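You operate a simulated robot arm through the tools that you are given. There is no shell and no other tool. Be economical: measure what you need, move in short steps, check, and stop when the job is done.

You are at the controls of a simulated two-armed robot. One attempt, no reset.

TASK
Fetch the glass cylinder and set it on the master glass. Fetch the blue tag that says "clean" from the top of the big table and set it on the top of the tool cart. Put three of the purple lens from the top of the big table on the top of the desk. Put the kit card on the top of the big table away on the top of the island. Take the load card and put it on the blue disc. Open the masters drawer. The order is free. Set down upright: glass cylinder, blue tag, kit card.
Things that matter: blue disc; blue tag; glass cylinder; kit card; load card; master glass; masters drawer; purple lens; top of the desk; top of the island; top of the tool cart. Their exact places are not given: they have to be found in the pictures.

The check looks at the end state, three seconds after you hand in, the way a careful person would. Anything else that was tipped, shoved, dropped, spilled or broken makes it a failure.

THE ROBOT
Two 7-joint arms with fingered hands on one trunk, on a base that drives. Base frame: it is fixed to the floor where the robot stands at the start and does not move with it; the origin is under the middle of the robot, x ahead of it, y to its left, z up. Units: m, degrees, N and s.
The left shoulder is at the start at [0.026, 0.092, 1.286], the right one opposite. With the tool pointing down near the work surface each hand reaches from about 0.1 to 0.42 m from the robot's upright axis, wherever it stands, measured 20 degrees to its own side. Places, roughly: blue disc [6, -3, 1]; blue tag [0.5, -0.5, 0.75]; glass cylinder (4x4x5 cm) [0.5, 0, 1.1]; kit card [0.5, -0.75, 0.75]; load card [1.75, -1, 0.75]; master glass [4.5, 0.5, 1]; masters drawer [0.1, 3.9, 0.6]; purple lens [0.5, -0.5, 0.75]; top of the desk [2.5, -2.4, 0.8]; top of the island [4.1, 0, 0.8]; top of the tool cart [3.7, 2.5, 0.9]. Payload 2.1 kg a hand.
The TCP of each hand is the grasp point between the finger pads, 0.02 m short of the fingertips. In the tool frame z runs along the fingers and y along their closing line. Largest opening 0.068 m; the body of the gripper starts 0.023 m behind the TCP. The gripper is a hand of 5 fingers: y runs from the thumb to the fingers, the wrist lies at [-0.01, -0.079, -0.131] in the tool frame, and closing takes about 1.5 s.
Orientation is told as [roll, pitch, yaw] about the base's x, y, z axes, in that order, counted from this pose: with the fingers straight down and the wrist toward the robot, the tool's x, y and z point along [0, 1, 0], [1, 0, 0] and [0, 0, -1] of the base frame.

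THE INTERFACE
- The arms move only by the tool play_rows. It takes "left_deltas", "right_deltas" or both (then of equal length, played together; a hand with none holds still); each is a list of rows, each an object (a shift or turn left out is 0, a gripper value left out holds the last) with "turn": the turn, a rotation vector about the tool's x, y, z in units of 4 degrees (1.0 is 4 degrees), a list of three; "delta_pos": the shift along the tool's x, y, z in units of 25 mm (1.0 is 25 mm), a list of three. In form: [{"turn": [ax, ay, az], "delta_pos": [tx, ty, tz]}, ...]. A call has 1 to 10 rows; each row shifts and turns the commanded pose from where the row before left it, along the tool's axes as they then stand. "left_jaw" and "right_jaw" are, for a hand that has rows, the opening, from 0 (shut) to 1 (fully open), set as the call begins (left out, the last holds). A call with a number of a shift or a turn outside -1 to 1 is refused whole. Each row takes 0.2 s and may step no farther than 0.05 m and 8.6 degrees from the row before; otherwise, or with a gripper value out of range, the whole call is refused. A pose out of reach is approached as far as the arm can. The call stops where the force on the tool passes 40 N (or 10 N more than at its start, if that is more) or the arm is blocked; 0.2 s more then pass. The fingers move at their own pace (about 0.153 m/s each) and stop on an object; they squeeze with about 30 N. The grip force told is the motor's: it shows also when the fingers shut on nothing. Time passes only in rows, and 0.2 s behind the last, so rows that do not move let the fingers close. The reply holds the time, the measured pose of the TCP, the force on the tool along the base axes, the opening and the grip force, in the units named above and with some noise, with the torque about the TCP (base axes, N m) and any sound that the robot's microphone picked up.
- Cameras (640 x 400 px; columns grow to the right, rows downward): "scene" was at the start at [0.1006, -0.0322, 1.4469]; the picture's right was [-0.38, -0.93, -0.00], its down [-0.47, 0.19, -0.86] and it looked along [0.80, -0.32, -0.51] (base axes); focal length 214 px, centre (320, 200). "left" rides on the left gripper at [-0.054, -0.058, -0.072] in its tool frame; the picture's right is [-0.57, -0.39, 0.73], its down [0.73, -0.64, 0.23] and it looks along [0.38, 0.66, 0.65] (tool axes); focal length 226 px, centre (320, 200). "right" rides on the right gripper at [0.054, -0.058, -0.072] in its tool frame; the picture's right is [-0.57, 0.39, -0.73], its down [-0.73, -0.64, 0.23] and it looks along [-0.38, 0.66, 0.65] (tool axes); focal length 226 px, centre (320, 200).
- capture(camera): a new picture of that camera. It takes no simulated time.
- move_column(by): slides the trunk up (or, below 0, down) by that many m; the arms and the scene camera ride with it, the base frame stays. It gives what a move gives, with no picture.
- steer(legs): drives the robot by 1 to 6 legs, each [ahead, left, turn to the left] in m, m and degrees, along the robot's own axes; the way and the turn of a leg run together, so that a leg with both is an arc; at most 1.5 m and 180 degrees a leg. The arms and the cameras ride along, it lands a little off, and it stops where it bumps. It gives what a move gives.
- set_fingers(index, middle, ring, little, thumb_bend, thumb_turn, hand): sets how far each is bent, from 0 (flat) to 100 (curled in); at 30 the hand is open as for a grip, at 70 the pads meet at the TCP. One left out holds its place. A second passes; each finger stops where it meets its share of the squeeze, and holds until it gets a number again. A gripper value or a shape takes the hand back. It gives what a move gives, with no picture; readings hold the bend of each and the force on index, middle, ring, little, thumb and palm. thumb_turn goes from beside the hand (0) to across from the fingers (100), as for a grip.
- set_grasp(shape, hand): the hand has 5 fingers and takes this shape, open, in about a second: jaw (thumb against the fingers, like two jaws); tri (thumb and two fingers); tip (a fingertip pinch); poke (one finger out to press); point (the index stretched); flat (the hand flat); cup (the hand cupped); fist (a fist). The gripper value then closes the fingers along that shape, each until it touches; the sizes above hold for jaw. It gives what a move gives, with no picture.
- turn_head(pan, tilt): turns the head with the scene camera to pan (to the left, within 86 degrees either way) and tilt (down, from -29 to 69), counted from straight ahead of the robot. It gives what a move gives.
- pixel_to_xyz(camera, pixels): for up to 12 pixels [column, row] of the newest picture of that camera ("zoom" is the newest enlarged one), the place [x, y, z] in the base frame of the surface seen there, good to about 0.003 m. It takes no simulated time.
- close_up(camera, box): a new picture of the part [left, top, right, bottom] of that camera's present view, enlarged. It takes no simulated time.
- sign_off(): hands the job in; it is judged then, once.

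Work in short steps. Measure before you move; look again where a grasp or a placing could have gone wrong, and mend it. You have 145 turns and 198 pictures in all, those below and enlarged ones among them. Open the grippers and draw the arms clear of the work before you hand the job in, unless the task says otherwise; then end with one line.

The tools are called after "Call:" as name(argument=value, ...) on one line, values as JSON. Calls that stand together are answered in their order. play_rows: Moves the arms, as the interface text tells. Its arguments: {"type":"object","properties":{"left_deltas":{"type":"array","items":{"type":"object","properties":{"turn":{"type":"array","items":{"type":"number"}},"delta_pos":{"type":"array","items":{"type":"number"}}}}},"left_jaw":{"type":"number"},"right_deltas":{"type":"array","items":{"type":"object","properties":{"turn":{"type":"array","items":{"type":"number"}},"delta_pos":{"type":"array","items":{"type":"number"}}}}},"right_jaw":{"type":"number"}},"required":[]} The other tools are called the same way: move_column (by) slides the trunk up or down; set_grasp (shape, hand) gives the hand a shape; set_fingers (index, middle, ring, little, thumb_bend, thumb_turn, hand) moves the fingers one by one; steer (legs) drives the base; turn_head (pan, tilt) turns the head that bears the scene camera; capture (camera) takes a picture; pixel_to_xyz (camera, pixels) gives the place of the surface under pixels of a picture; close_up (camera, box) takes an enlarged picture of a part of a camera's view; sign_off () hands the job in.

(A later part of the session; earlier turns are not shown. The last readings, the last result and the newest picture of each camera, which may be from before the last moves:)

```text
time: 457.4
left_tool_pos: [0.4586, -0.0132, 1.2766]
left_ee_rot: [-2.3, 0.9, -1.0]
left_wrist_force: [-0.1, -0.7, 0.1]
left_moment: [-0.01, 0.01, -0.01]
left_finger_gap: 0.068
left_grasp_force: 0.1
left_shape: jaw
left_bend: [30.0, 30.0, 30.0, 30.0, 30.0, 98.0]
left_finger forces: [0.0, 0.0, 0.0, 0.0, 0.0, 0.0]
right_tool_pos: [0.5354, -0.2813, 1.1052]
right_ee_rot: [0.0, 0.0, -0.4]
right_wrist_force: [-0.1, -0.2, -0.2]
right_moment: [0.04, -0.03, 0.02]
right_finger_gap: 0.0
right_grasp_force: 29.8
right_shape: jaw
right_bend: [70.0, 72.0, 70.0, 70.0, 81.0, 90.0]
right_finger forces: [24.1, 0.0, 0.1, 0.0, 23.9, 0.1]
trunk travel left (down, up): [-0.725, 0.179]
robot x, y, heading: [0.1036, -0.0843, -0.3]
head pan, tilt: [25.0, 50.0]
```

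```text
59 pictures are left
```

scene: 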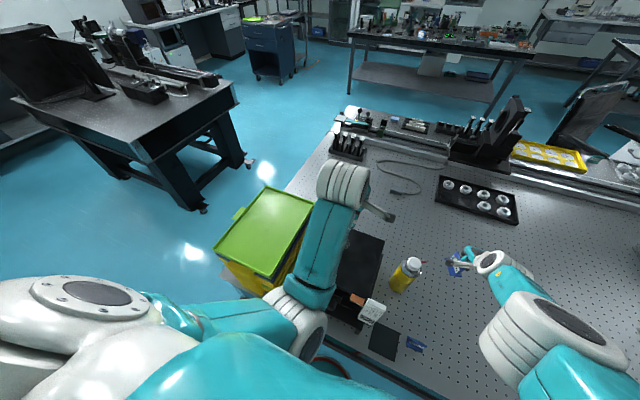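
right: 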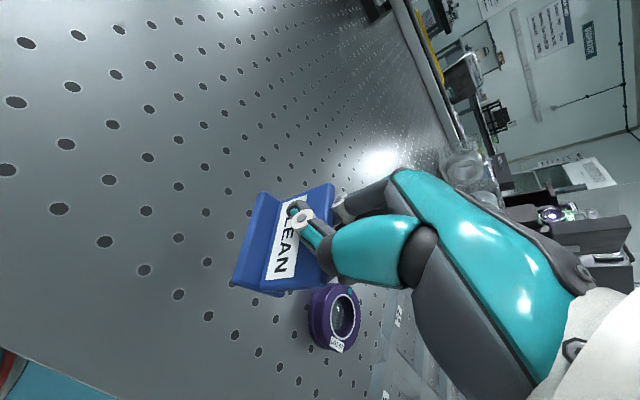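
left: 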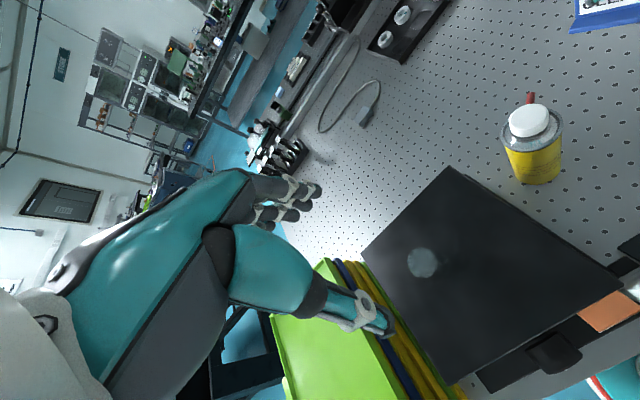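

The glass is at (424,263) in the left picture; measure it closely.

Call:
close_up(camera="left", box=[380, 220, 480, 300])

Call:
pixel_to_xyz(camera="zoom", pixels=[[270, 215], [180, 215], [370, 215], [270, 130], [270, 300], [500, 100], [100, 330]])

Call:
pixel_to_xyz(camera="left", pixels=[[424, 263], [410, 263], [438, 263], [424, 250], [424, 276], [450, 170], [620, 285], [455, 380], [365, 255], [540, 230]])

```text
5.00 times, centred on (430, 260) of left
```

zoom: 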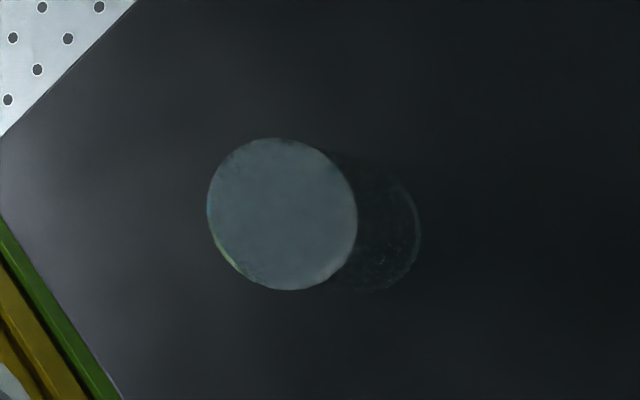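

```text
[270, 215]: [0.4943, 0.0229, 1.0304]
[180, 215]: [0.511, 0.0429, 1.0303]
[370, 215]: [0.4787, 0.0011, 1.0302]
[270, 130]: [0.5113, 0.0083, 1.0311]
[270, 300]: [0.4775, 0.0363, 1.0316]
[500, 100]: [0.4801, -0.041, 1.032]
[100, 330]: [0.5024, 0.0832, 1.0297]
```

```text
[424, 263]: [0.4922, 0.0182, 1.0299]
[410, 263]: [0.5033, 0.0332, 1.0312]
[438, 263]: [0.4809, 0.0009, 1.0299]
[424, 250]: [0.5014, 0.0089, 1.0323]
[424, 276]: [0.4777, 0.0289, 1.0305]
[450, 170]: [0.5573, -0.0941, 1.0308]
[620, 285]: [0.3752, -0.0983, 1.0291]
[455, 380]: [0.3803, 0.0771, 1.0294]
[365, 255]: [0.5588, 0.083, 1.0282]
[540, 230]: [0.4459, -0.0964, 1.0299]
```

Glass centre ≈(0.479,0.007), plate z 1.030, top ≈1.08. Level the hand and come down to z≈1.13 above it.

Call:
play_rows(left_deltas=[{"turn": [-0.04, 0.1, 0], "delta_pos": [0.135, 0.136, 0.95]}, {"turn": [-0.04, 0.1, 0], "delta_pos": [0.135, 0.136, 0.95]}, {"turn": [-0.04, 0.1, 0], "delta_pos": [0.135, 0.136, 0.95]}, {"turn": [-0.04, 0.1, 0], "delta_pos": [0.135, 0.136, 0.95]}, {"turn": [-0.04, 0.1, 0], "delta_pos": [0.135, 0.136, 0.95]}, {"turn": [-0.04, 0.1, 0], "delta_pos": [0.135, 0.136, 0.95]}], left_jaw=1)

Call:
capture(camera="left")

Call:
close_up(camera="left", box=[280, 160, 480, 340])

```text
time: 458.8
left_tool_pos: [0.4793, 0.0042, 1.1325]
left_ee_rot: [0.0, -0.1, -0.9]
left_wrist_force: [1.1, -0.2, -0.4]
left_moment: [0.02, -0.03, -0.02]
left_finger_gap: 0.0677
left_grasp_force: 0.1
left_shape: jaw
left_bend: [30.0, 30.0, 30.0, 30.0, 30.0, 98.0]
left_finger forces: [0.0, 0.0, 0.1, 0.1, 0.0, 0.0]
right_tool_pos: [0.5361, -0.282, 1.1055]
right_ee_rot: [0.2, 0.0, -0.4]
right_wrist_force: [-0.3, 0.1, -0.3]
right_moment: [0.0, 0.01, -0.01]
right_finger_gap: 0.0
right_grasp_force: 29.5
right_shape: jaw
right_bend: [70.0, 72.0, 70.0, 70.0, 81.0, 90.0]
right_finger forces: [24.3, 0.0, 0.0, 0.0, 24.0, 0.1]
trunk travel left (down, up): [-0.725, 0.179]
robot x, y, heading: [0.1028, -0.0848, -0.3]
head pan, tilt: [25.0, 50.0]
```

```text
57 pictures are left
```

left: 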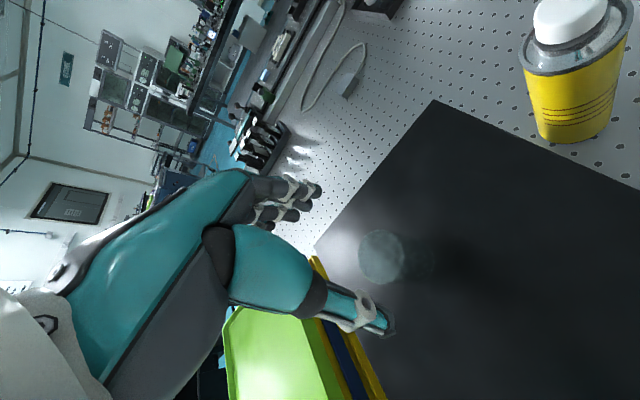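

```text
2.22 times, centred on (380, 250) of left
```

zoom: 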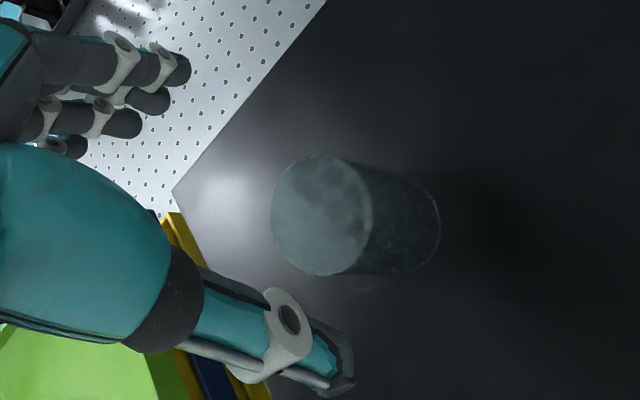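

Projection check says glass is ~(−4 mm x, +2.5 mm y) from the TCP line. Correct and lower to z≈1.064.

Call:
play_rows(left_deltas=[{"delta_pos": [0.1, -0.15, 0]}, {"delta_pos": [0, 0, 0.7]}, {"delta_pos": [0, 0, 0.7]}, {"delta_pos": [0, 0, 0.7]}, {"delta_pos": [0, 0, 0.6]}])

Call:
capture(camera="left")

```text
time: 459.9
left_tool_pos: [0.4752, 0.0064, 1.0641]
left_ee_rot: [0.0, -0.2, -1.0]
left_wrist_force: [-0.1, 0.5, 0.3]
left_moment: [-0.02, 0.01, -0.01]
left_finger_gap: 0.068
left_grasp_force: 0.1
left_shape: jaw
left_bend: [30.0, 30.0, 30.0, 30.0, 30.0, 98.0]
left_finger forces: [0.1, 0.1, 0.0, 0.1, 0.1, 0.1]
right_tool_pos: [0.5343, -0.2817, 1.1055]
right_ee_rot: [0.1, 0.0, -0.4]
right_wrist_force: [-0.4, 0.1, 0.0]
right_moment: [-0.04, 0.01, 0.04]
right_finger_gap: 0.0
right_grasp_force: 29.6
right_shape: jaw
right_bend: [70.0, 72.0, 70.0, 70.0, 81.0, 90.0]
right_finger forces: [24.5, 0.1, 0.1, 0.0, 24.0, 0.0]
trunk travel left (down, up): [-0.725, 0.179]
robot x, y, heading: [0.1024, -0.0856, -0.5]
head pan, tilt: [25.0, 50.0]
```

```text
55 pictures are left
```

left: 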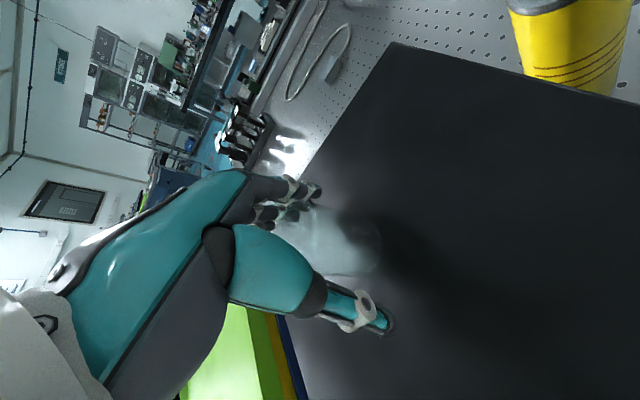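

Glass is between thumb and fingers. Close gently and lift with the trunk.

Call:
play_rows(left_deltas=[{}, {}, {}, {}, {}, {}, {}, {}], left_jaw=0)

Call:
move_column(by=0.15)

Call:
capture(camera="left")

```text
time: 461.8
left_tool_pos: [0.4764, 0.0065, 1.0635]
left_ee_rot: [0.0, -0.3, -1.1]
left_wrist_force: [0.4, -0.4, 0.1]
left_moment: [0.01, 0.0, 0.0]
left_finger_gap: 0.0273
left_grasp_force: 29.9
left_shape: jaw
left_bend: [74.0, 45.0, 54.0, 49.0, 76.0, 100.0]
left_finger forces: [15.6, 7.6, 2.6, 0.1, 26.0, 0.1]
right_tool_pos: [0.5351, -0.2816, 1.1048]
right_ee_rot: [0.2, -0.1, -0.4]
right_wrist_force: [0.1, 0.0, 0.0]
right_moment: [-0.03, 0.04, 0.02]
right_finger_gap: 0.0004
right_grasp_force: 29.9
right_shape: jaw
right_bend: [70.0, 72.0, 70.0, 70.0, 81.0, 90.0]
right_finger forces: [24.3, 0.0, 0.2, 0.0, 24.0, 0.1]
trunk travel left (down, up): [-0.725, 0.179]
robot x, y, heading: [0.1022, -0.0858, -0.3]
head pan, tilt: [25.0, 50.0]
```

```text
time: 463.5
left_tool_pos: [0.474, 0.0054, 1.2162]
left_ee_rot: [0.0, -0.2, -1.0]
left_wrist_force: [0.3, 0.3, -1.1]
left_moment: [0.01, 0.02, 0.01]
left_finger_gap: 0.0269
left_grasp_force: 30.1
left_shape: jaw
left_bend: [74.0, 45.0, 54.0, 49.0, 76.0, 100.0]
left_finger forces: [15.6, 7.7, 2.6, 0.0, 25.9, 0.1]
right_tool_pos: [0.535, -0.2815, 1.2553]
right_ee_rot: [0.2, 0.0, -0.4]
right_wrist_force: [0.0, -0.1, 0.2]
right_moment: [0.02, 0.01, -0.01]
right_finger_gap: 0.0
right_grasp_force: 29.7
right_shape: jaw
right_bend: [70.0, 72.0, 70.0, 70.0, 81.0, 90.0]
right_finger forces: [24.4, 0.0, 0.1, 0.0, 24.1, 0.1]
trunk travel left (down, up): [-0.875, 0.029]
robot x, y, heading: [0.1019, -0.0824, -0.4]
head pan, tilt: [25.0, 50.0]
```

```text
54 pictures are left
```

left: 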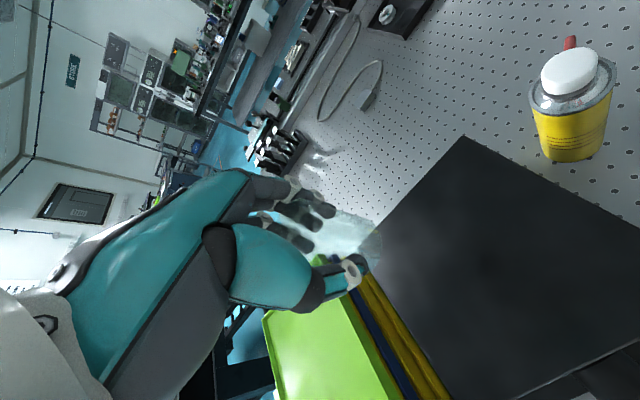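

Both items held. Drive via the left route around, down the x≈3.1 lane, to the corridor y≈-1.55.

Call:
steer(legs=[[-0.15, 0, 0.4], [0, 1.03, 0], [1.5, 0, 0], [1.5, 0, 0], [0.15, -1.2, 0], [0, -1.3, 0]])

Call:
steer(legs=[[1.4, 0, 0], [0.6, 0, 0], [0, 1.2, 0], [0, 0.8, 0]])

Call:
turn_head(pan=80, tilt=30)

Call:
capture(camera="scene")

```text
time: 495.5
left_tool_pos: [3.4836, -1.3856, 1.2147]
left_ee_rot: [-0.1, -0.2, 0.2]
left_wrist_force: [1.3, -0.3, -1.0]
left_moment: [-0.04, -0.02, 0.0]
left_finger_gap: 0.0272
left_grasp_force: 29.7
left_shape: jaw
left_bend: [74.0, 45.0, 54.0, 49.0, 76.0, 100.0]
left_finger forces: [15.8, 7.8, 2.8, 0.0, 25.8, 0.1]
right_tool_pos: [3.5512, -1.671, 1.2546]
right_ee_rot: [0.2, 0.0, 0.7]
right_wrist_force: [-0.7, 0.1, -0.3]
right_moment: [0.0, -0.01, 0.01]
right_finger_gap: 0.0
right_grasp_force: 30.1
right_shape: jaw
right_bend: [70.0, 72.0, 70.0, 70.0, 81.0, 90.0]
right_finger forces: [24.5, 0.1, 0.0, 0.1, 24.2, 0.1]
trunk travel left (down, up): [-0.875, 0.029]
robot x, y, heading: [3.1105, -1.4845, 0.3]
head pan, tilt: [25.0, 50.0]
```

```text
time: 515.2
left_tool_pos: [5.5308, 0.6137, 1.2151]
left_ee_rot: [0.0, -0.2, -1.0]
left_wrist_force: [0.5, 0.7, -1.2]
left_moment: [0.04, 0.02, -0.04]
left_finger_gap: 0.0273
left_grasp_force: 29.8
left_shape: jaw
left_bend: [74.0, 45.0, 54.0, 49.0, 76.0, 99.0]
left_finger forces: [15.9, 7.8, 2.8, 0.0, 25.8, 0.1]
right_tool_pos: [5.5919, 0.3255, 1.2553]
right_ee_rot: [0.0, 0.0, -0.5]
right_wrist_force: [0.5, 1.3, -0.1]
right_moment: [0.0, -0.03, 0.01]
right_finger_gap: 0.0001
right_grasp_force: 30.4
right_shape: jaw
right_bend: [70.0, 72.0, 70.0, 70.0, 81.0, 90.0]
right_finger forces: [24.7, 0.0, 0.1, 0.0, 24.2, 0.0]
trunk travel left (down, up): [-0.875, 0.029]
robot x, y, heading: [5.1567, 0.5236, -0.5]
head pan, tilt: [25.0, 50.0]
```

```text
time: 516.5
left_tool_pos: [5.5319, 0.6121, 1.2151]
left_ee_rot: [0.0, -0.3, -1.0]
left_wrist_force: [-0.2, 0.4, -1.1]
left_moment: [0.0, -0.01, -0.02]
left_finger_gap: 0.0272
left_grasp_force: 29.9
left_shape: jaw
left_bend: [74.0, 45.0, 54.0, 49.0, 76.0, 99.0]
left_finger forces: [15.8, 7.9, 2.7, 0.0, 25.9, 0.0]
right_tool_pos: [5.5918, 0.3246, 1.2557]
right_ee_rot: [0.2, -0.1, -0.5]
right_wrist_force: [-0.3, 0.4, 0.5]
right_moment: [0.0, -0.02, 0.0]
right_finger_gap: 0.0
right_grasp_force: 29.9
right_shape: jaw
right_bend: [70.0, 72.0, 70.0, 70.0, 81.0, 90.0]
right_finger forces: [24.6, 0.1, 0.0, 0.1, 24.2, 0.0]
trunk travel left (down, up): [-0.875, 0.029]
robot x, y, heading: [5.1589, 0.524, -0.4]
head pan, tilt: [80.0, 30.0]
```

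```text
53 pictures are left
```

scene: 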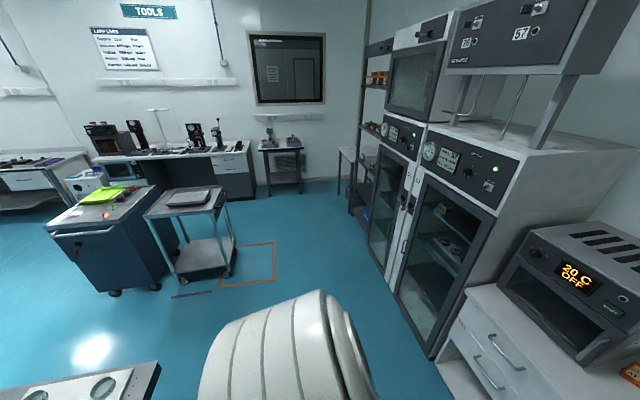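

Cabinets are close ahead; back up 0.12 and turn to face the island (heading 180), then look.

Call:
steer(legs=[[-0.14, 0, 0], [0, 0, 180]])

Call:
turn_head(pan=0, tilt=45)

Call:
capture(camera="scene")

```text
time: 525.2
left_tool_pos: [4.6463, 0.424, 1.2159]
left_ee_rot: [0.0, -0.2, -179.2]
left_wrist_force: [-0.9, 0.7, -0.6]
left_moment: [-0.04, -0.04, 0.0]
left_finger_gap: 0.0271
left_grasp_force: 30.5
left_shape: jaw
left_bend: [74.0, 45.0, 54.0, 49.0, 77.0, 99.0]
left_finger forces: [15.6, 7.7, 3.0, 0.0, 25.0, 0.0]
right_tool_pos: [4.5773, 0.7097, 1.2551]
right_ee_rot: [0.2, 0.0, -178.6]
right_wrist_force: [0.1, -0.1, 0.7]
right_moment: [0.0, 0.0, 0.01]
right_finger_gap: 0.0
right_grasp_force: 29.8
right_shape: jaw
right_bend: [70.0, 72.0, 70.0, 70.0, 82.0, 90.0]
right_finger forces: [23.9, 0.1, 0.1, 0.0, 23.3, 0.1]
trunk travel left (down, up): [-0.875, 0.029]
robot x, y, heading: [5.0139, 0.5228, -178.8]
head pan, tilt: [80.0, 30.0]
```

```text
time: 526.8
left_tool_pos: [4.6458, 0.4237, 1.2157]
left_ee_rot: [0.0, -0.1, -179.2]
left_wrist_force: [-0.1, 0.6, -1.1]
left_moment: [-0.03, -0.01, -0.02]
left_finger_gap: 0.027
left_grasp_force: 29.9
left_shape: jaw
left_bend: [74.0, 45.0, 54.0, 49.0, 77.0, 99.0]
left_finger forces: [15.6, 7.6, 3.0, 0.0, 25.2, 0.1]
right_tool_pos: [4.5773, 0.7096, 1.2537]
right_ee_rot: [0.2, 0.1, -178.7]
right_wrist_force: [-0.4, -1.1, -0.4]
right_moment: [0.0, -0.01, 0.02]
right_finger_gap: 0.0
right_grasp_force: 29.8
right_shape: jaw
right_bend: [70.0, 72.0, 70.0, 70.0, 82.0, 90.0]
right_finger forces: [23.9, 0.0, 0.0, 0.0, 23.5, 0.0]
trunk travel left (down, up): [-0.875, 0.029]
robot x, y, heading: [5.0137, 0.5248, -178.8]
head pan, tilt: [0.0, 45.0]
```

```text
52 pictures are left
```

scene: 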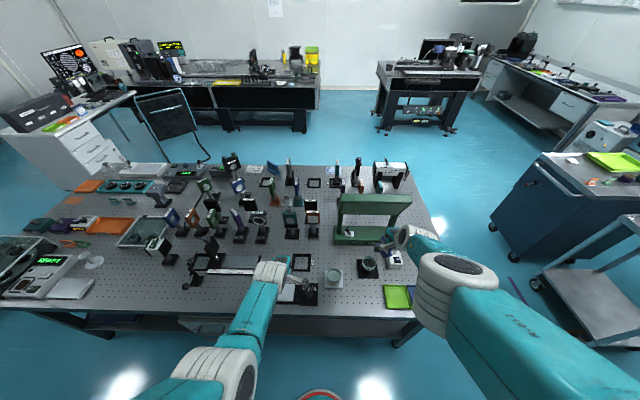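

Zoom in on the near area (280–420, 220–310) for the master glass.

Call:
close_up(camera="scene", box=[265, 215, 425, 315])

Call:
pixel_to_xyz(camera="scene", pixels=[[335, 272], [335, 282], [368, 263], [368, 272], [308, 290], [395, 255], [398, 297], [330, 270], [340, 270], [350, 300], [400, 222], [350, 235]])

```text
4.00 times, centred on (345, 265) of scene
```

zoom: 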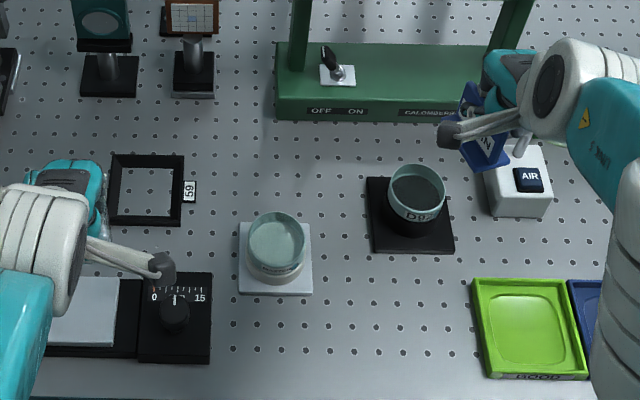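

```text
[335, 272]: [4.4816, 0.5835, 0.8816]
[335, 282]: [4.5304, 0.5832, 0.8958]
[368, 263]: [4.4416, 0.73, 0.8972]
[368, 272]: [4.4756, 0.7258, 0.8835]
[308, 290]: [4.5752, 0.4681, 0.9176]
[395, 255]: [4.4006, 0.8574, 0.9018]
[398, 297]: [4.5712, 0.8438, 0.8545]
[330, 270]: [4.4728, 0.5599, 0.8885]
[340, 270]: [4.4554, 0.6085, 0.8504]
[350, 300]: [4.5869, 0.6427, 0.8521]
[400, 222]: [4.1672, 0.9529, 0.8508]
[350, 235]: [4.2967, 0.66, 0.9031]
```

Read the labels on the two holders.

Call:
close_up(camera="scene", box=[320, 262, 350, 292])

Call:
close_up(camera="scene", box=[350, 250, 385, 282])

Call:
close_up(camera="scene", box=[265, 150, 425, 250])

```text
13.33 times, centred on (335, 277) of scene
```

zoom: 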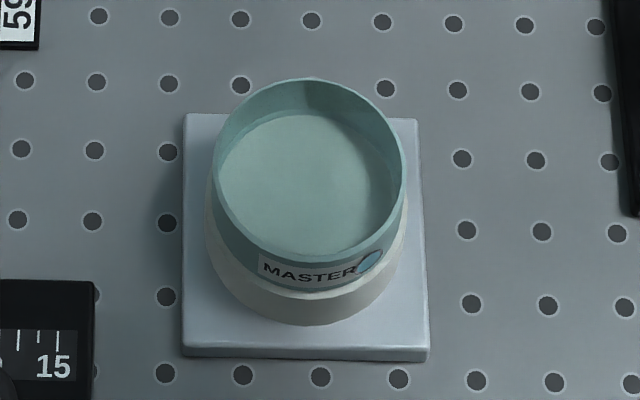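

```text
12.50 times, centred on (368, 266) of scene
```

zoom: 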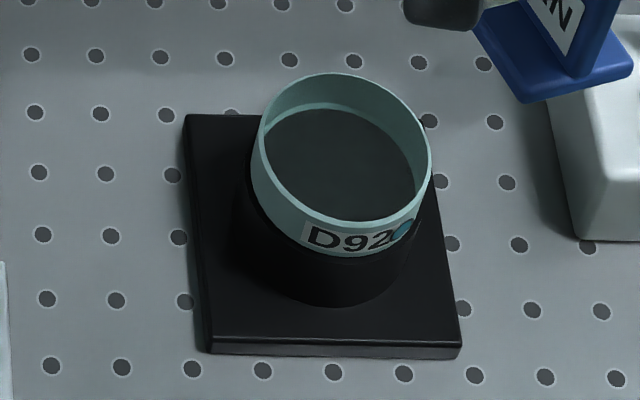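

```text
4.00 times, centred on (345, 200) of scene
```

zoom: 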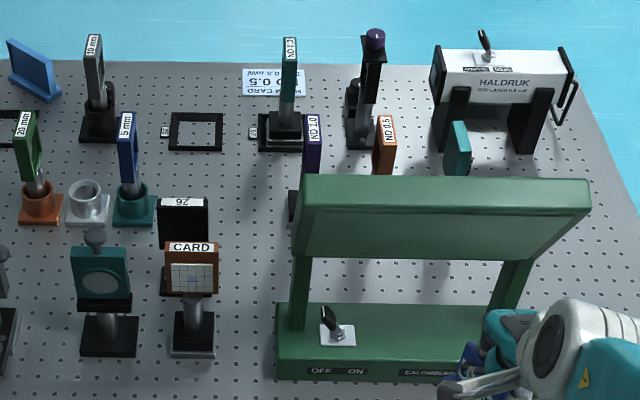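

The MASTER glass is the one at zoom centre, scene (335,277). Measure its base plate corners and side to get its centre and height.

Call:
close_up(camera="scene", box=[320, 262, 350, 292])

Call:
pixel_to_xyz(camera="zoom", pixels=[[190, 125], [410, 125], [420, 340], [190, 340], [305, 285], [310, 270], [310, 315], [212, 235], [400, 235], [310, 85], [310, 258], [310, 200]])

```text
13.33 times, centred on (335, 277) of scene
```

zoom: 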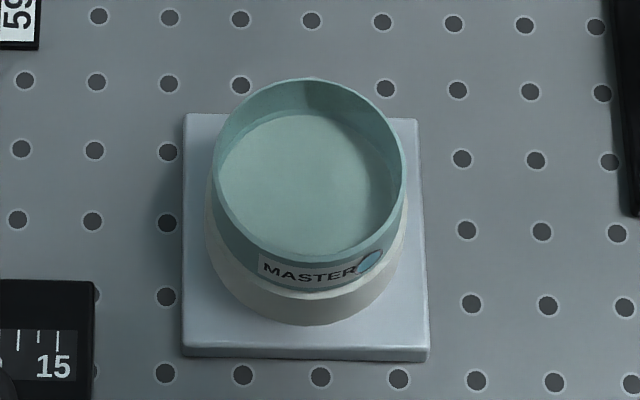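

```text
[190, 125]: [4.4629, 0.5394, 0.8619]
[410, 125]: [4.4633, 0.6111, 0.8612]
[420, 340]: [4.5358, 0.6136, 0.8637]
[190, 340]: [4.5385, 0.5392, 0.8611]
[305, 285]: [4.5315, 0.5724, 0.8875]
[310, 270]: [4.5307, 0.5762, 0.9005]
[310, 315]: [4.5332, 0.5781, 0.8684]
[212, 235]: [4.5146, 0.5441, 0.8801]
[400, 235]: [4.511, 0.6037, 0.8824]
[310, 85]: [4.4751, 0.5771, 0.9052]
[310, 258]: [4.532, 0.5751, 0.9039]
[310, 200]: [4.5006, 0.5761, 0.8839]
```

Master: centre ≈(4.503,0.576), rim top z≈0.905. Check where the green screen is relative to the right hand's future place.

Call:
pixel_to_xyz(camera="scene", pixels=[[345, 197], [345, 208], [345, 215], [408, 197], [408, 205], [400, 213], [345, 240], [380, 240], [392, 250], [392, 264], [400, 262], [385, 197]])

```text
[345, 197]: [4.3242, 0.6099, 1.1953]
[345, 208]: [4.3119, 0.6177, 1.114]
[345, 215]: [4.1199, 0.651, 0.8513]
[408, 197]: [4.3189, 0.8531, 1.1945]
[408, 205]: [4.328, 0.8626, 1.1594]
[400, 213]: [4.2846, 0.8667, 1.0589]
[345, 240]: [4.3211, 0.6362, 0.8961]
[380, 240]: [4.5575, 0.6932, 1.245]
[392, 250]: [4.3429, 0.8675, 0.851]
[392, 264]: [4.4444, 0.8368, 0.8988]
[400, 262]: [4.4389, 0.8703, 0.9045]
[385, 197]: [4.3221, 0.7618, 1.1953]
```

Screen front face is at x≈4.325; right hand will stay ≥6 cm off. Drive so the left hand comes over the master, then lower 0.2.

Call:
steer(legs=[[0, -0.15, -1.2], [0.12, 0, 0]])

Call:
move_column(by=-0.2)

Call:
capture(camera="scene")

Call:
capture(camera="left")

```text
time: 529.0
left_tool_pos: [4.5214, 0.5778, 1.2152]
left_ee_rot: [0.0, -0.1, 179.8]
left_wrist_force: [-0.4, 1.1, -0.7]
left_moment: [-0.02, -0.03, 0.02]
left_finger_gap: 0.0271
left_grasp_force: 30.0
left_shape: jaw
left_bend: [74.0, 45.0, 54.0, 49.0, 77.0, 99.0]
left_finger forces: [15.5, 7.8, 3.0, 0.0, 25.2, 0.1]
right_tool_pos: [4.4574, 0.8654, 1.2546]
right_ee_rot: [0.2, 0.0, -179.6]
right_wrist_force: [0.0, -0.6, -0.6]
right_moment: [0.01, 0.0, 0.0]
right_finger_gap: 0.0
right_grasp_force: 30.9
right_shape: jaw
right_bend: [70.0, 72.0, 70.0, 70.0, 82.0, 90.0]
right_finger forces: [24.0, 0.1, 0.0, 0.0, 23.4, 0.0]
trunk travel left (down, up): [-0.875, 0.029]
robot x, y, heading: [4.8964, 0.6731, -179.6]
head pan, tilt: [0.0, 45.0]
```

```text
time: 531.1
left_tool_pos: [4.5222, 0.578, 1.0154]
left_ee_rot: [0.0, -0.3, 179.9]
left_wrist_force: [0.1, -0.7, -2.2]
left_moment: [0.0, 0.01, 0.01]
left_finger_gap: 0.0273
left_grasp_force: 29.8
left_shape: jaw
left_bend: [74.0, 45.0, 54.0, 49.0, 77.0, 99.0]
left_finger forces: [15.6, 7.8, 3.1, 0.0, 25.2, 0.0]
right_tool_pos: [4.4577, 0.8644, 1.0548]
right_ee_rot: [0.2, -0.1, -179.5]
right_wrist_force: [0.4, -0.8, 0.3]
right_moment: [0.01, 0.0, -0.03]
right_finger_gap: 0.0001
right_grasp_force: 30.0
right_shape: jaw
right_bend: [70.0, 72.0, 70.0, 70.0, 82.0, 90.0]
right_finger forces: [24.1, 0.1, 0.0, 0.0, 23.6, 0.0]
trunk travel left (down, up): [-0.675, 0.229]
robot x, y, heading: [4.894, 0.6696, -179.5]
head pan, tilt: [0.0, 45.0]
```

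```text
46 pictures are left
```

scene: 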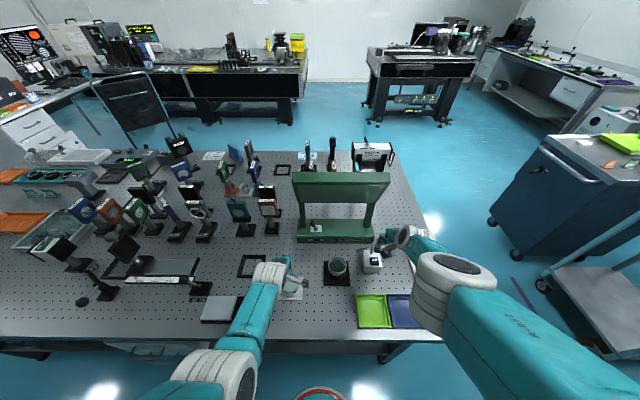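

```text
45 pictures are left
```

left: 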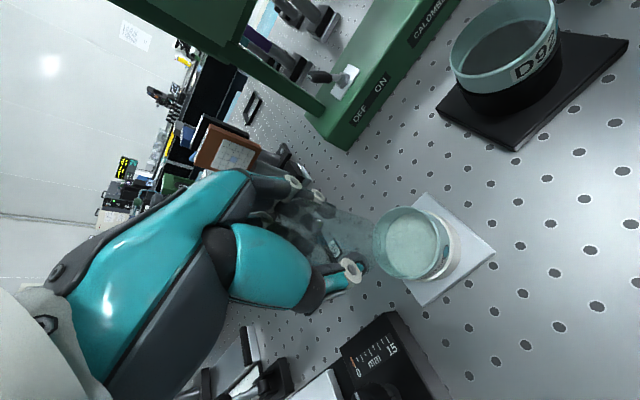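

Cross-check the master's position from the left camera, by the base plate's opposite corners.

Call:
pixel_to_xyz(camera="left", pixels=[[428, 199], [490, 250], [424, 300], [440, 250], [405, 210], [376, 235], [410, 280]])

Call:
close_up(camera="left", box=[260, 160, 500, 320])

```text
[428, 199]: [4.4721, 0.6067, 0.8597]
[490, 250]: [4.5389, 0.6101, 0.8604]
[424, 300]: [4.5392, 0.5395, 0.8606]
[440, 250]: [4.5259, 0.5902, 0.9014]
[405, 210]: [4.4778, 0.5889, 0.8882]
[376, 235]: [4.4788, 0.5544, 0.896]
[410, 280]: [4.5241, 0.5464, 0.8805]
```

```text
2.50 times, centred on (380, 240) of left
```

zoom: 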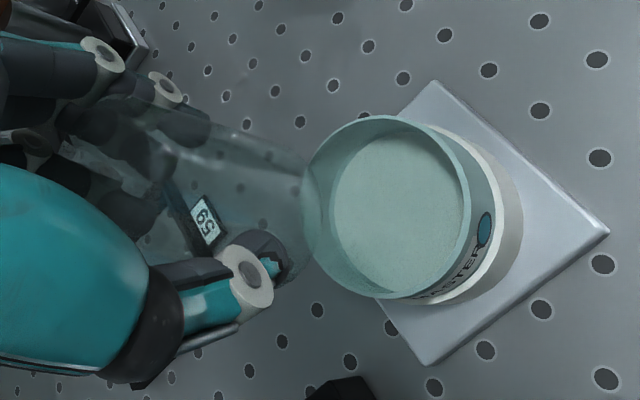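

Shift the glass 17 mm forward (and 2 mm sideways) over the master, then lower by trunk.

Call:
play_rows(left_deltas=[{"delta_pos": [-0.05, 0.34, 0]}, {"delta_pos": [-0.05, 0.34, 0]}])

Call:
move_column(by=-0.055)

Call:
close_up(camera="left", box=[240, 160, 480, 320])

Call:
close_up(camera="scene", box=[230, 220, 420, 330])

```text
time: 531.7
left_tool_pos: [4.5049, 0.581, 1.0156]
left_ee_rot: [0.1, -0.2, 180.0]
left_wrist_force: [-0.6, -0.6, -1.5]
left_moment: [0.01, 0.01, -0.03]
left_finger_gap: 0.0272
left_grasp_force: 30.1
left_shape: jaw
left_bend: [74.0, 45.0, 54.0, 49.0, 77.0, 99.0]
left_finger forces: [15.6, 7.9, 3.0, 0.1, 25.3, 0.0]
right_tool_pos: [4.4576, 0.8652, 1.0553]
right_ee_rot: [0.1, 0.0, -179.6]
right_wrist_force: [-0.3, 0.4, -0.2]
right_moment: [-0.01, -0.04, -0.01]
right_finger_gap: 0.0
right_grasp_force: 30.0
right_shape: jaw
right_bend: [70.0, 72.0, 70.0, 70.0, 82.0, 90.0]
right_finger forces: [24.0, 0.1, 0.0, 0.1, 23.6, 0.0]
trunk travel left (down, up): [-0.675, 0.229]
robot x, y, heading: [4.8956, 0.6738, -179.5]
head pan, tilt: [0.0, 45.0]
```

```text
time: 532.7
left_tool_pos: [4.5061, 0.5807, 0.9602]
left_ee_rot: [0.1, -0.2, 180.0]
left_wrist_force: [-0.5, 0.5, -0.5]
left_moment: [0.0, 0.01, 0.03]
left_finger_gap: 0.0272
left_grasp_force: 29.8
left_shape: jaw
left_bend: [74.0, 45.0, 54.0, 49.0, 77.0, 99.0]
left_finger forces: [15.6, 7.8, 3.0, 0.0, 25.2, 0.0]
right_tool_pos: [4.4566, 0.8658, 0.9994]
right_ee_rot: [0.2, 0.1, -179.6]
right_wrist_force: [0.1, 0.0, -1.0]
right_moment: [0.02, 0.0, 0.01]
right_finger_gap: 0.0
right_grasp_force: 29.5
right_shape: jaw
right_bend: [70.0, 72.0, 70.0, 70.0, 82.0, 90.0]
right_finger forces: [24.2, 0.0, 0.0, 0.0, 23.5, 0.1]
trunk travel left (down, up): [-0.62, 0.284]
robot x, y, heading: [4.8914, 0.6734, -179.4]
head pan, tilt: [0.0, 45.0]
```

```text
2.50 times, centred on (360, 240) of left
```

zoom: 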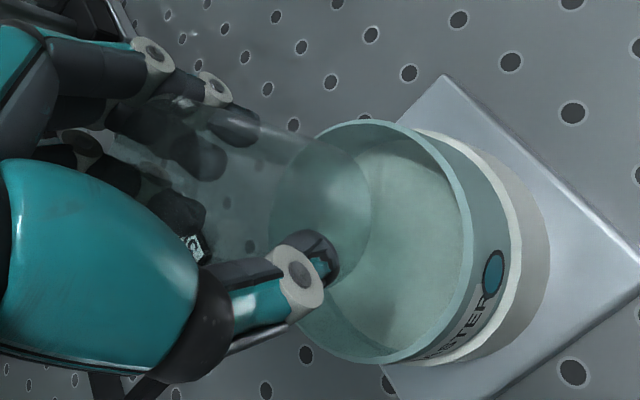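

```text
3.37 times, centred on (325, 275) of scene
```

zoom: 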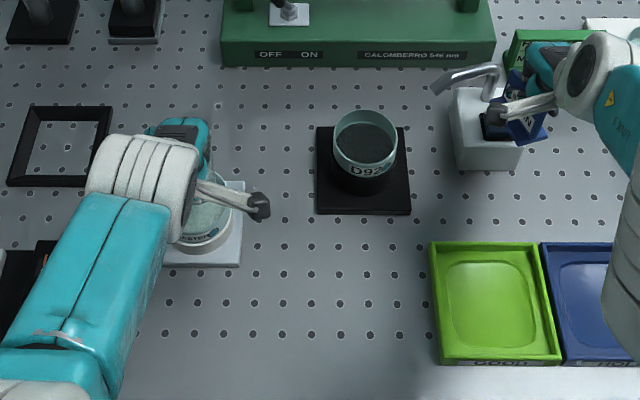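

A hooked nozzle on the AIR box is near the right hand; measure it before lowering further.

Call:
pixel_to_xyz(camera="zoom", pixels=[[450, 80], [470, 75], [490, 72], [492, 95], [520, 130], [500, 115], [525, 60], [490, 140], [540, 125], [515, 85]])

Call:
capture(camera="right")

```text
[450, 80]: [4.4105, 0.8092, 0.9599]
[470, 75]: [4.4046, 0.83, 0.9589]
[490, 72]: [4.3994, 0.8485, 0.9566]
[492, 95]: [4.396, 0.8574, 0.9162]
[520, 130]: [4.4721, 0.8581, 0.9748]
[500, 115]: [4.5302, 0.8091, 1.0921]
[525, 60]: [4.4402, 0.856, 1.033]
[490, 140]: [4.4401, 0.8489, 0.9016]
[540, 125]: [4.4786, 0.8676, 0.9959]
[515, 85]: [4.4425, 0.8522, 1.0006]
```

```text
41 pictures are left
```

right: 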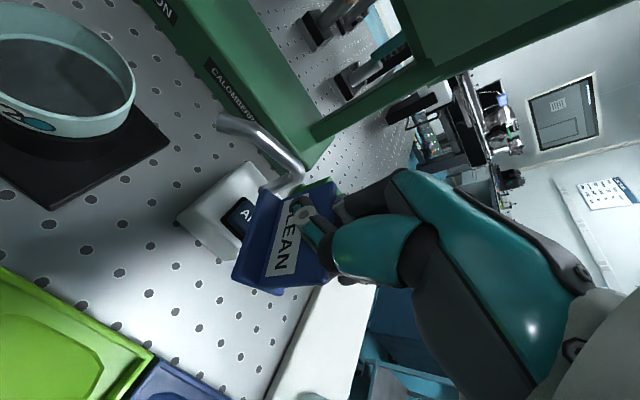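

Check the tag's far corner vs the nozzle.

Call:
pixel_to_xyz(camera="right", pixels=[[264, 195], [330, 188], [236, 272], [285, 290], [285, 180], [298, 178], [255, 185], [240, 130], [340, 190]])

```text
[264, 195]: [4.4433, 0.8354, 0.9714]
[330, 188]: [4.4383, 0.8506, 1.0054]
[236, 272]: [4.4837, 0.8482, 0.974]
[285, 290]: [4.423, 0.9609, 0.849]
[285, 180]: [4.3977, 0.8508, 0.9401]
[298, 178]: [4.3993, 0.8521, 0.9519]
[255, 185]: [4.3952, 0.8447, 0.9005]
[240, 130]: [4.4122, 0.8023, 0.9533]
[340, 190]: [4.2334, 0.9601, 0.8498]
```

Tag clears the nozzle by ~2.5 cm and the box by ~6 cm. Lower the glass in small steps.

Call:
move_column(by=-0.017)

Call:
move_column(by=-0.004)

Call:
close_up(camera="left", box=[240, 160, 480, 320])

```text
time: 533.3
left_tool_pos: [4.5055, 0.5804, 0.9436]
left_ee_rot: [0.1, -0.2, 179.9]
left_wrist_force: [-0.6, 0.0, -0.8]
left_moment: [0.04, 0.01, 0.0]
left_finger_gap: 0.027
left_grasp_force: 30.0
left_shape: jaw
left_bend: [74.0, 45.0, 54.0, 49.0, 77.0, 99.0]
left_finger forces: [15.6, 7.8, 3.1, 0.0, 25.3, 0.1]
right_tool_pos: [4.4565, 0.8645, 0.9822]
right_ee_rot: [0.2, -0.1, -179.7]
right_wrist_force: [-0.2, 0.0, 0.4]
right_moment: [0.0, -0.01, 0.05]
right_finger_gap: 0.0002
right_grasp_force: 30.0
right_shape: jaw
right_bend: [70.0, 72.0, 70.0, 70.0, 82.0, 90.0]
right_finger forces: [24.0, 0.0, 0.1, 0.0, 23.6, 0.0]
trunk travel left (down, up): [-0.603, 0.301]
robot x, y, heading: [4.8967, 0.6698, -179.9]
head pan, tilt: [0.0, 45.0]
```

```text
time: 533.9
left_tool_pos: [4.5051, 0.5805, 0.939]
left_ee_rot: [0.0, -0.2, 179.9]
left_wrist_force: [-0.2, 0.7, -1.7]
left_moment: [-0.01, 0.02, 0.03]
left_finger_gap: 0.0273
left_grasp_force: 30.3
left_shape: jaw
left_bend: [74.0, 45.0, 54.0, 49.0, 77.0, 99.0]
left_finger forces: [15.6, 7.8, 3.0, 0.0, 25.2, 0.0]
right_tool_pos: [4.4568, 0.8656, 0.9784]
right_ee_rot: [0.1, 0.0, -179.7]
right_wrist_force: [-0.1, -0.7, 0.8]
right_moment: [0.0, -0.02, 0.0]
right_finger_gap: 0.0
right_grasp_force: 30.0
right_shape: jaw
right_bend: [70.0, 72.0, 70.0, 70.0, 82.0, 90.0]
right_finger forces: [24.1, 0.0, 0.0, 0.1, 23.5, 0.0]
trunk travel left (down, up): [-0.599, 0.305]
robot x, y, heading: [4.8959, 0.6728, -179.5]
head pan, tilt: [0.0, 45.0]
```

```text
2.50 times, centred on (360, 240) of left
```

zoom: 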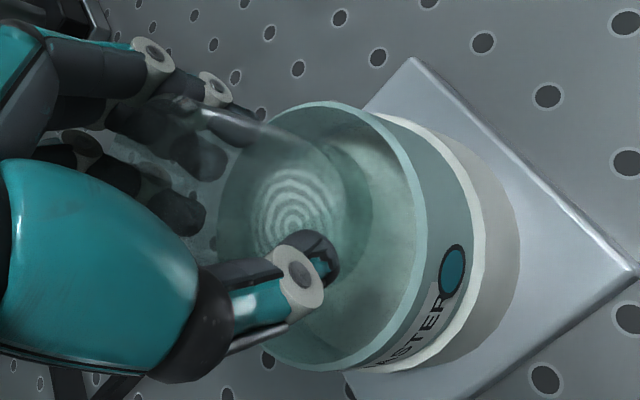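

Newton's rings appear: the glass is almost touching the solid master. Lower 2 mm more.

Call:
move_column(by=-0.002)

Call:
move_column(by=-0.001)

```text
time: 534.4
left_tool_pos: [4.5054, 0.5806, 0.9387]
left_ee_rot: [0.1, -0.3, 179.9]
left_wrist_force: [0.7, 0.4, 7.5]
left_moment: [-0.05, 0.08, 0.0]
left_finger_gap: 0.0274
left_grasp_force: 29.7
left_shape: jaw
left_bend: [74.0, 45.0, 54.0, 49.0, 77.0, 99.0]
left_finger forces: [15.5, 8.2, 3.5, 0.0, 26.3, 0.0]
right_tool_pos: [4.4564, 0.8648, 0.977]
right_ee_rot: [0.1, 0.0, -179.6]
right_wrist_force: [-0.6, -0.7, -0.1]
right_moment: [-0.02, -0.01, -0.01]
right_finger_gap: 0.0
right_grasp_force: 30.3
right_shape: jaw
right_bend: [70.0, 72.0, 70.0, 70.0, 82.0, 90.0]
right_finger forces: [24.1, 0.0, 0.0, 0.1, 23.6, 0.0]
trunk travel left (down, up): [-0.597, 0.307]
robot x, y, heading: [4.8962, 0.6725, -179.9]
head pan, tilt: [0.0, 45.0]
```

```text
time: 534.9
left_tool_pos: [4.5058, 0.5791, 0.937]
left_ee_rot: [-0.1, -0.3, 180.0]
left_wrist_force: [-0.9, 0.0, 14.0]
left_moment: [-0.02, 0.15, 0.02]
left_finger_gap: 0.0281
left_grasp_force: 29.7
left_shape: jaw
left_bend: [74.0, 45.0, 54.0, 49.0, 77.0, 99.0]
left_finger forces: [16.3, 8.7, 3.9, 0.0, 26.9, 0.0]
right_tool_pos: [4.4568, 0.8646, 0.9754]
right_ee_rot: [0.2, 0.0, -179.4]
right_wrist_force: [-0.3, 0.7, 0.3]
right_moment: [0.0, 0.01, -0.01]
right_finger_gap: 0.0
right_grasp_force: 30.0
right_shape: jaw
right_bend: [70.0, 72.0, 70.0, 70.0, 82.0, 90.0]
right_finger forces: [24.1, 0.0, 0.1, 0.0, 23.6, 0.1]
trunk travel left (down, up): [-0.596, 0.308]
robot x, y, heading: [4.8911, 0.6727, -179.6]
head pan, tilt: [0.0, 45.0]
```

Contact. Open the left hand and rise with the trunk.

Call:
play_rows(left_deltas=[{}, {}, {}], left_jaw=0.7)

Call:
play_rows(left_deltas=[{}, {}, {}], left_jaw=1)

Call:
close_up(camera="left", box=[240, 160, 480, 320])

```text
time: 535.7
left_tool_pos: [4.505, 0.5805, 0.936]
left_ee_rot: [0.0, -0.1, 179.9]
left_wrist_force: [-0.6, 1.4, 0.5]
left_moment: [0.01, -0.01, 0.01]
left_finger_gap: 0.0473
left_grasp_force: 0.1
left_shape: jaw
left_bend: [27.0, 37.0, 34.0, 35.0, 60.0, 100.0]
left_finger forces: [0.0, 0.0, 0.1, 0.0, 0.2, 0.0]
right_tool_pos: [4.4569, 0.8652, 0.9749]
right_ee_rot: [0.1, 0.1, -179.6]
right_wrist_force: [-0.5, 0.3, -0.6]
right_moment: [0.01, 0.01, -0.05]
right_finger_gap: 0.0001
right_grasp_force: 29.6
right_shape: jaw
right_bend: [70.0, 72.0, 70.0, 70.0, 82.0, 90.0]
right_finger forces: [24.1, 0.1, 0.1, 0.0, 23.6, 0.1]
trunk travel left (down, up): [-0.596, 0.308]
robot x, y, heading: [4.8944, 0.6756, -179.6]
head pan, tilt: [0.0, 45.0]
```

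```text
time: 536.5
left_tool_pos: [4.5056, 0.5801, 0.9375]
left_ee_rot: [0.0, -0.2, 179.7]
left_wrist_force: [-0.3, 0.1, -0.2]
left_moment: [-0.02, 0.0, 0.03]
left_finger_gap: 0.0679
left_grasp_force: 0.0
left_shape: jaw
left_bend: [30.0, 30.0, 30.0, 30.0, 30.0, 98.0]
left_finger forces: [0.1, 0.0, 0.0, 0.1, 0.0, 0.0]
right_tool_pos: [4.4556, 0.8657, 0.975]
right_ee_rot: [0.2, 0.1, -179.6]
right_wrist_force: [-0.6, 0.6, -0.3]
right_moment: [-0.02, -0.01, -0.01]
right_finger_gap: 0.0
right_grasp_force: 29.8
right_shape: jaw
right_bend: [70.0, 72.0, 70.0, 70.0, 82.0, 90.0]
right_finger forces: [24.1, 0.0, 0.1, 0.0, 23.7, 0.0]
trunk travel left (down, up): [-0.596, 0.308]
robot x, y, heading: [4.894, 0.673, -179.8]
head pan, tilt: [0.0, 45.0]
```

```text
2.50 times, centred on (360, 240) of left
```

zoom: 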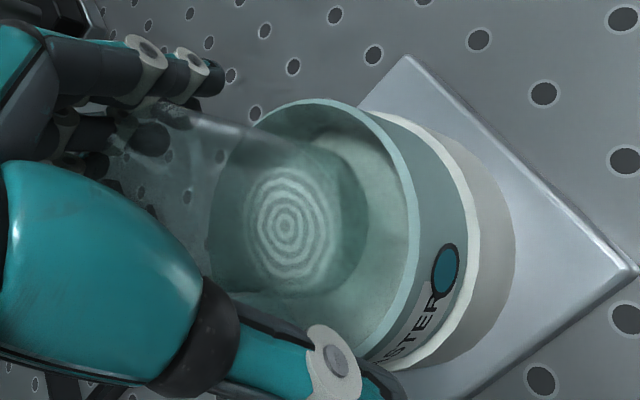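

The glass stands on the master. Rise vertically and back away.

Call:
move_column(by=0.29)

Call:
steer(legs=[[-0.15, 0, 0]])

Call:
turn_head(pan=-30, tilt=38)

Call:
capture(camera="scene")

```text
time: 539.4
left_tool_pos: [4.506, 0.5809, 1.2263]
left_ee_rot: [0.0, -0.2, 179.8]
left_wrist_force: [-0.3, 0.3, 0.0]
left_moment: [0.02, 0.02, 0.01]
left_finger_gap: 0.0679
left_grasp_force: 0.1
left_shape: jaw
left_bend: [30.0, 30.0, 30.0, 30.0, 30.0, 98.0]
left_finger forces: [0.0, 0.2, 0.0, 0.0, 0.0, 0.0]
right_tool_pos: [4.4562, 0.8653, 1.2643]
right_ee_rot: [0.2, 0.0, -179.6]
right_wrist_force: [-0.3, 0.2, -0.4]
right_moment: [-0.01, 0.06, 0.0]
right_finger_gap: 0.0004
right_grasp_force: 29.7
right_shape: jaw
right_bend: [70.0, 72.0, 70.0, 70.0, 82.0, 90.0]
right_finger forces: [25.2, 0.0, 0.1, 0.1, 24.6, 0.0]
trunk travel left (down, up): [-0.886, 0.018]
robot x, y, heading: [4.894, 0.6731, -179.6]
head pan, tilt: [0.0, 45.0]
```

```text
time: 540.8
left_tool_pos: [4.6566, 0.5805, 1.2265]
left_ee_rot: [0.0, -0.2, 180.0]
left_wrist_force: [0.7, -0.2, 0.8]
left_moment: [-0.02, 0.02, 0.01]
left_finger_gap: 0.0678
left_grasp_force: 0.0
left_shape: jaw
left_bend: [30.0, 30.0, 30.0, 30.0, 30.0, 98.0]
left_finger forces: [0.1, 0.1, 0.1, 0.1, 0.0, 0.0]
right_tool_pos: [4.6075, 0.866, 1.2657]
right_ee_rot: [0.2, -0.1, -179.4]
right_wrist_force: [0.6, 0.7, -0.1]
right_moment: [0.0, 0.04, 0.02]
right_finger_gap: 0.0
right_grasp_force: 30.8
right_shape: jaw
right_bend: [70.0, 72.0, 70.0, 70.0, 82.0, 90.0]
right_finger forces: [25.2, 0.1, 0.0, 0.1, 24.5, 0.1]
trunk travel left (down, up): [-0.886, 0.018]
robot x, y, heading: [5.0393, 0.6753, -179.6]
head pan, tilt: [0.0, 45.0]
```

```text
time: 541.7
left_tool_pos: [4.6561, 0.5816, 1.2278]
left_ee_rot: [0.0, -0.2, 180.0]
left_wrist_force: [-0.1, 0.4, 0.7]
left_moment: [0.0, -0.02, -0.02]
left_finger_gap: 0.0679
left_grasp_force: 0.1
left_shape: jaw
left_bend: [30.0, 30.0, 30.0, 30.0, 30.0, 98.0]
left_finger forces: [0.0, 0.1, 0.1, 0.0, 0.0, 0.1]
right_tool_pos: [4.6054, 0.8645, 1.2661]
right_ee_rot: [0.2, -0.1, -179.4]
right_wrist_force: [-0.1, 0.0, 0.5]
right_moment: [-0.01, -0.02, 0.03]
right_finger_gap: 0.0
right_grasp_force: 30.2
right_shape: jaw
right_bend: [70.0, 72.0, 70.0, 70.0, 82.0, 90.0]
right_finger forces: [25.2, 0.0, 0.1, 0.0, 24.6, 0.1]
trunk travel left (down, up): [-0.886, 0.018]
robot x, y, heading: [5.044, 0.6718, -179.4]
head pan, tilt: [-30.0, 38.0]
```

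```text
38 pictures are left
```

scene: 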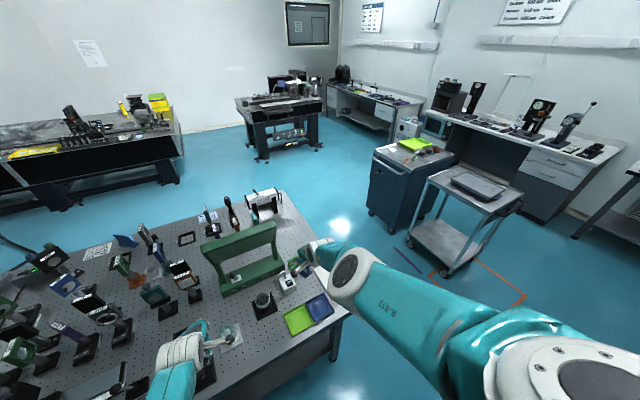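

Measure the blue tool cart's top and free space, and the trolley beside it.

Call:
close_up(camera="scene", box=[350, 120, 530, 240])

Call:
pixel_to_xyz(camera="scene", pixels=[[376, 155], [408, 168], [452, 153], [425, 140], [400, 160], [430, 162], [415, 145], [432, 152], [425, 178], [500, 205], [440, 268], [365, 200]])

```text
3.33 times, centred on (440, 180) of scene
```

zoom: 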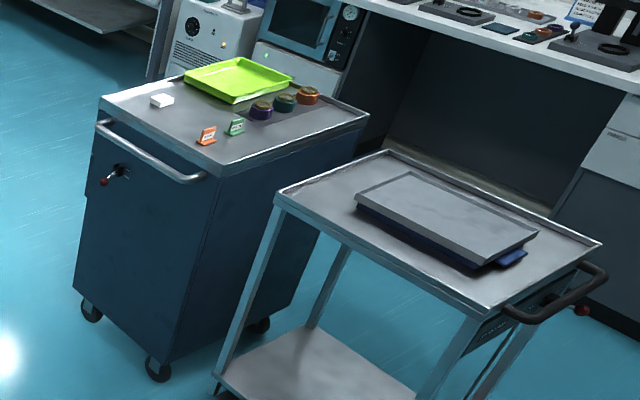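

```text
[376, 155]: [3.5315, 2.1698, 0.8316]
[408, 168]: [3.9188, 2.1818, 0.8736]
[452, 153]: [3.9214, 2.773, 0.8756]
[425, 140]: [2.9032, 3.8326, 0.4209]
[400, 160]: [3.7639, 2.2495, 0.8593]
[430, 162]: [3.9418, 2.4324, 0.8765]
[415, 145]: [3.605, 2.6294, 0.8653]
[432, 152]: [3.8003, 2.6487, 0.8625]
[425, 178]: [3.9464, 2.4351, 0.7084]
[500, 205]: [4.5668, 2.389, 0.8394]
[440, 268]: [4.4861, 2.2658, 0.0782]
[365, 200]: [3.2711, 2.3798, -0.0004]
```

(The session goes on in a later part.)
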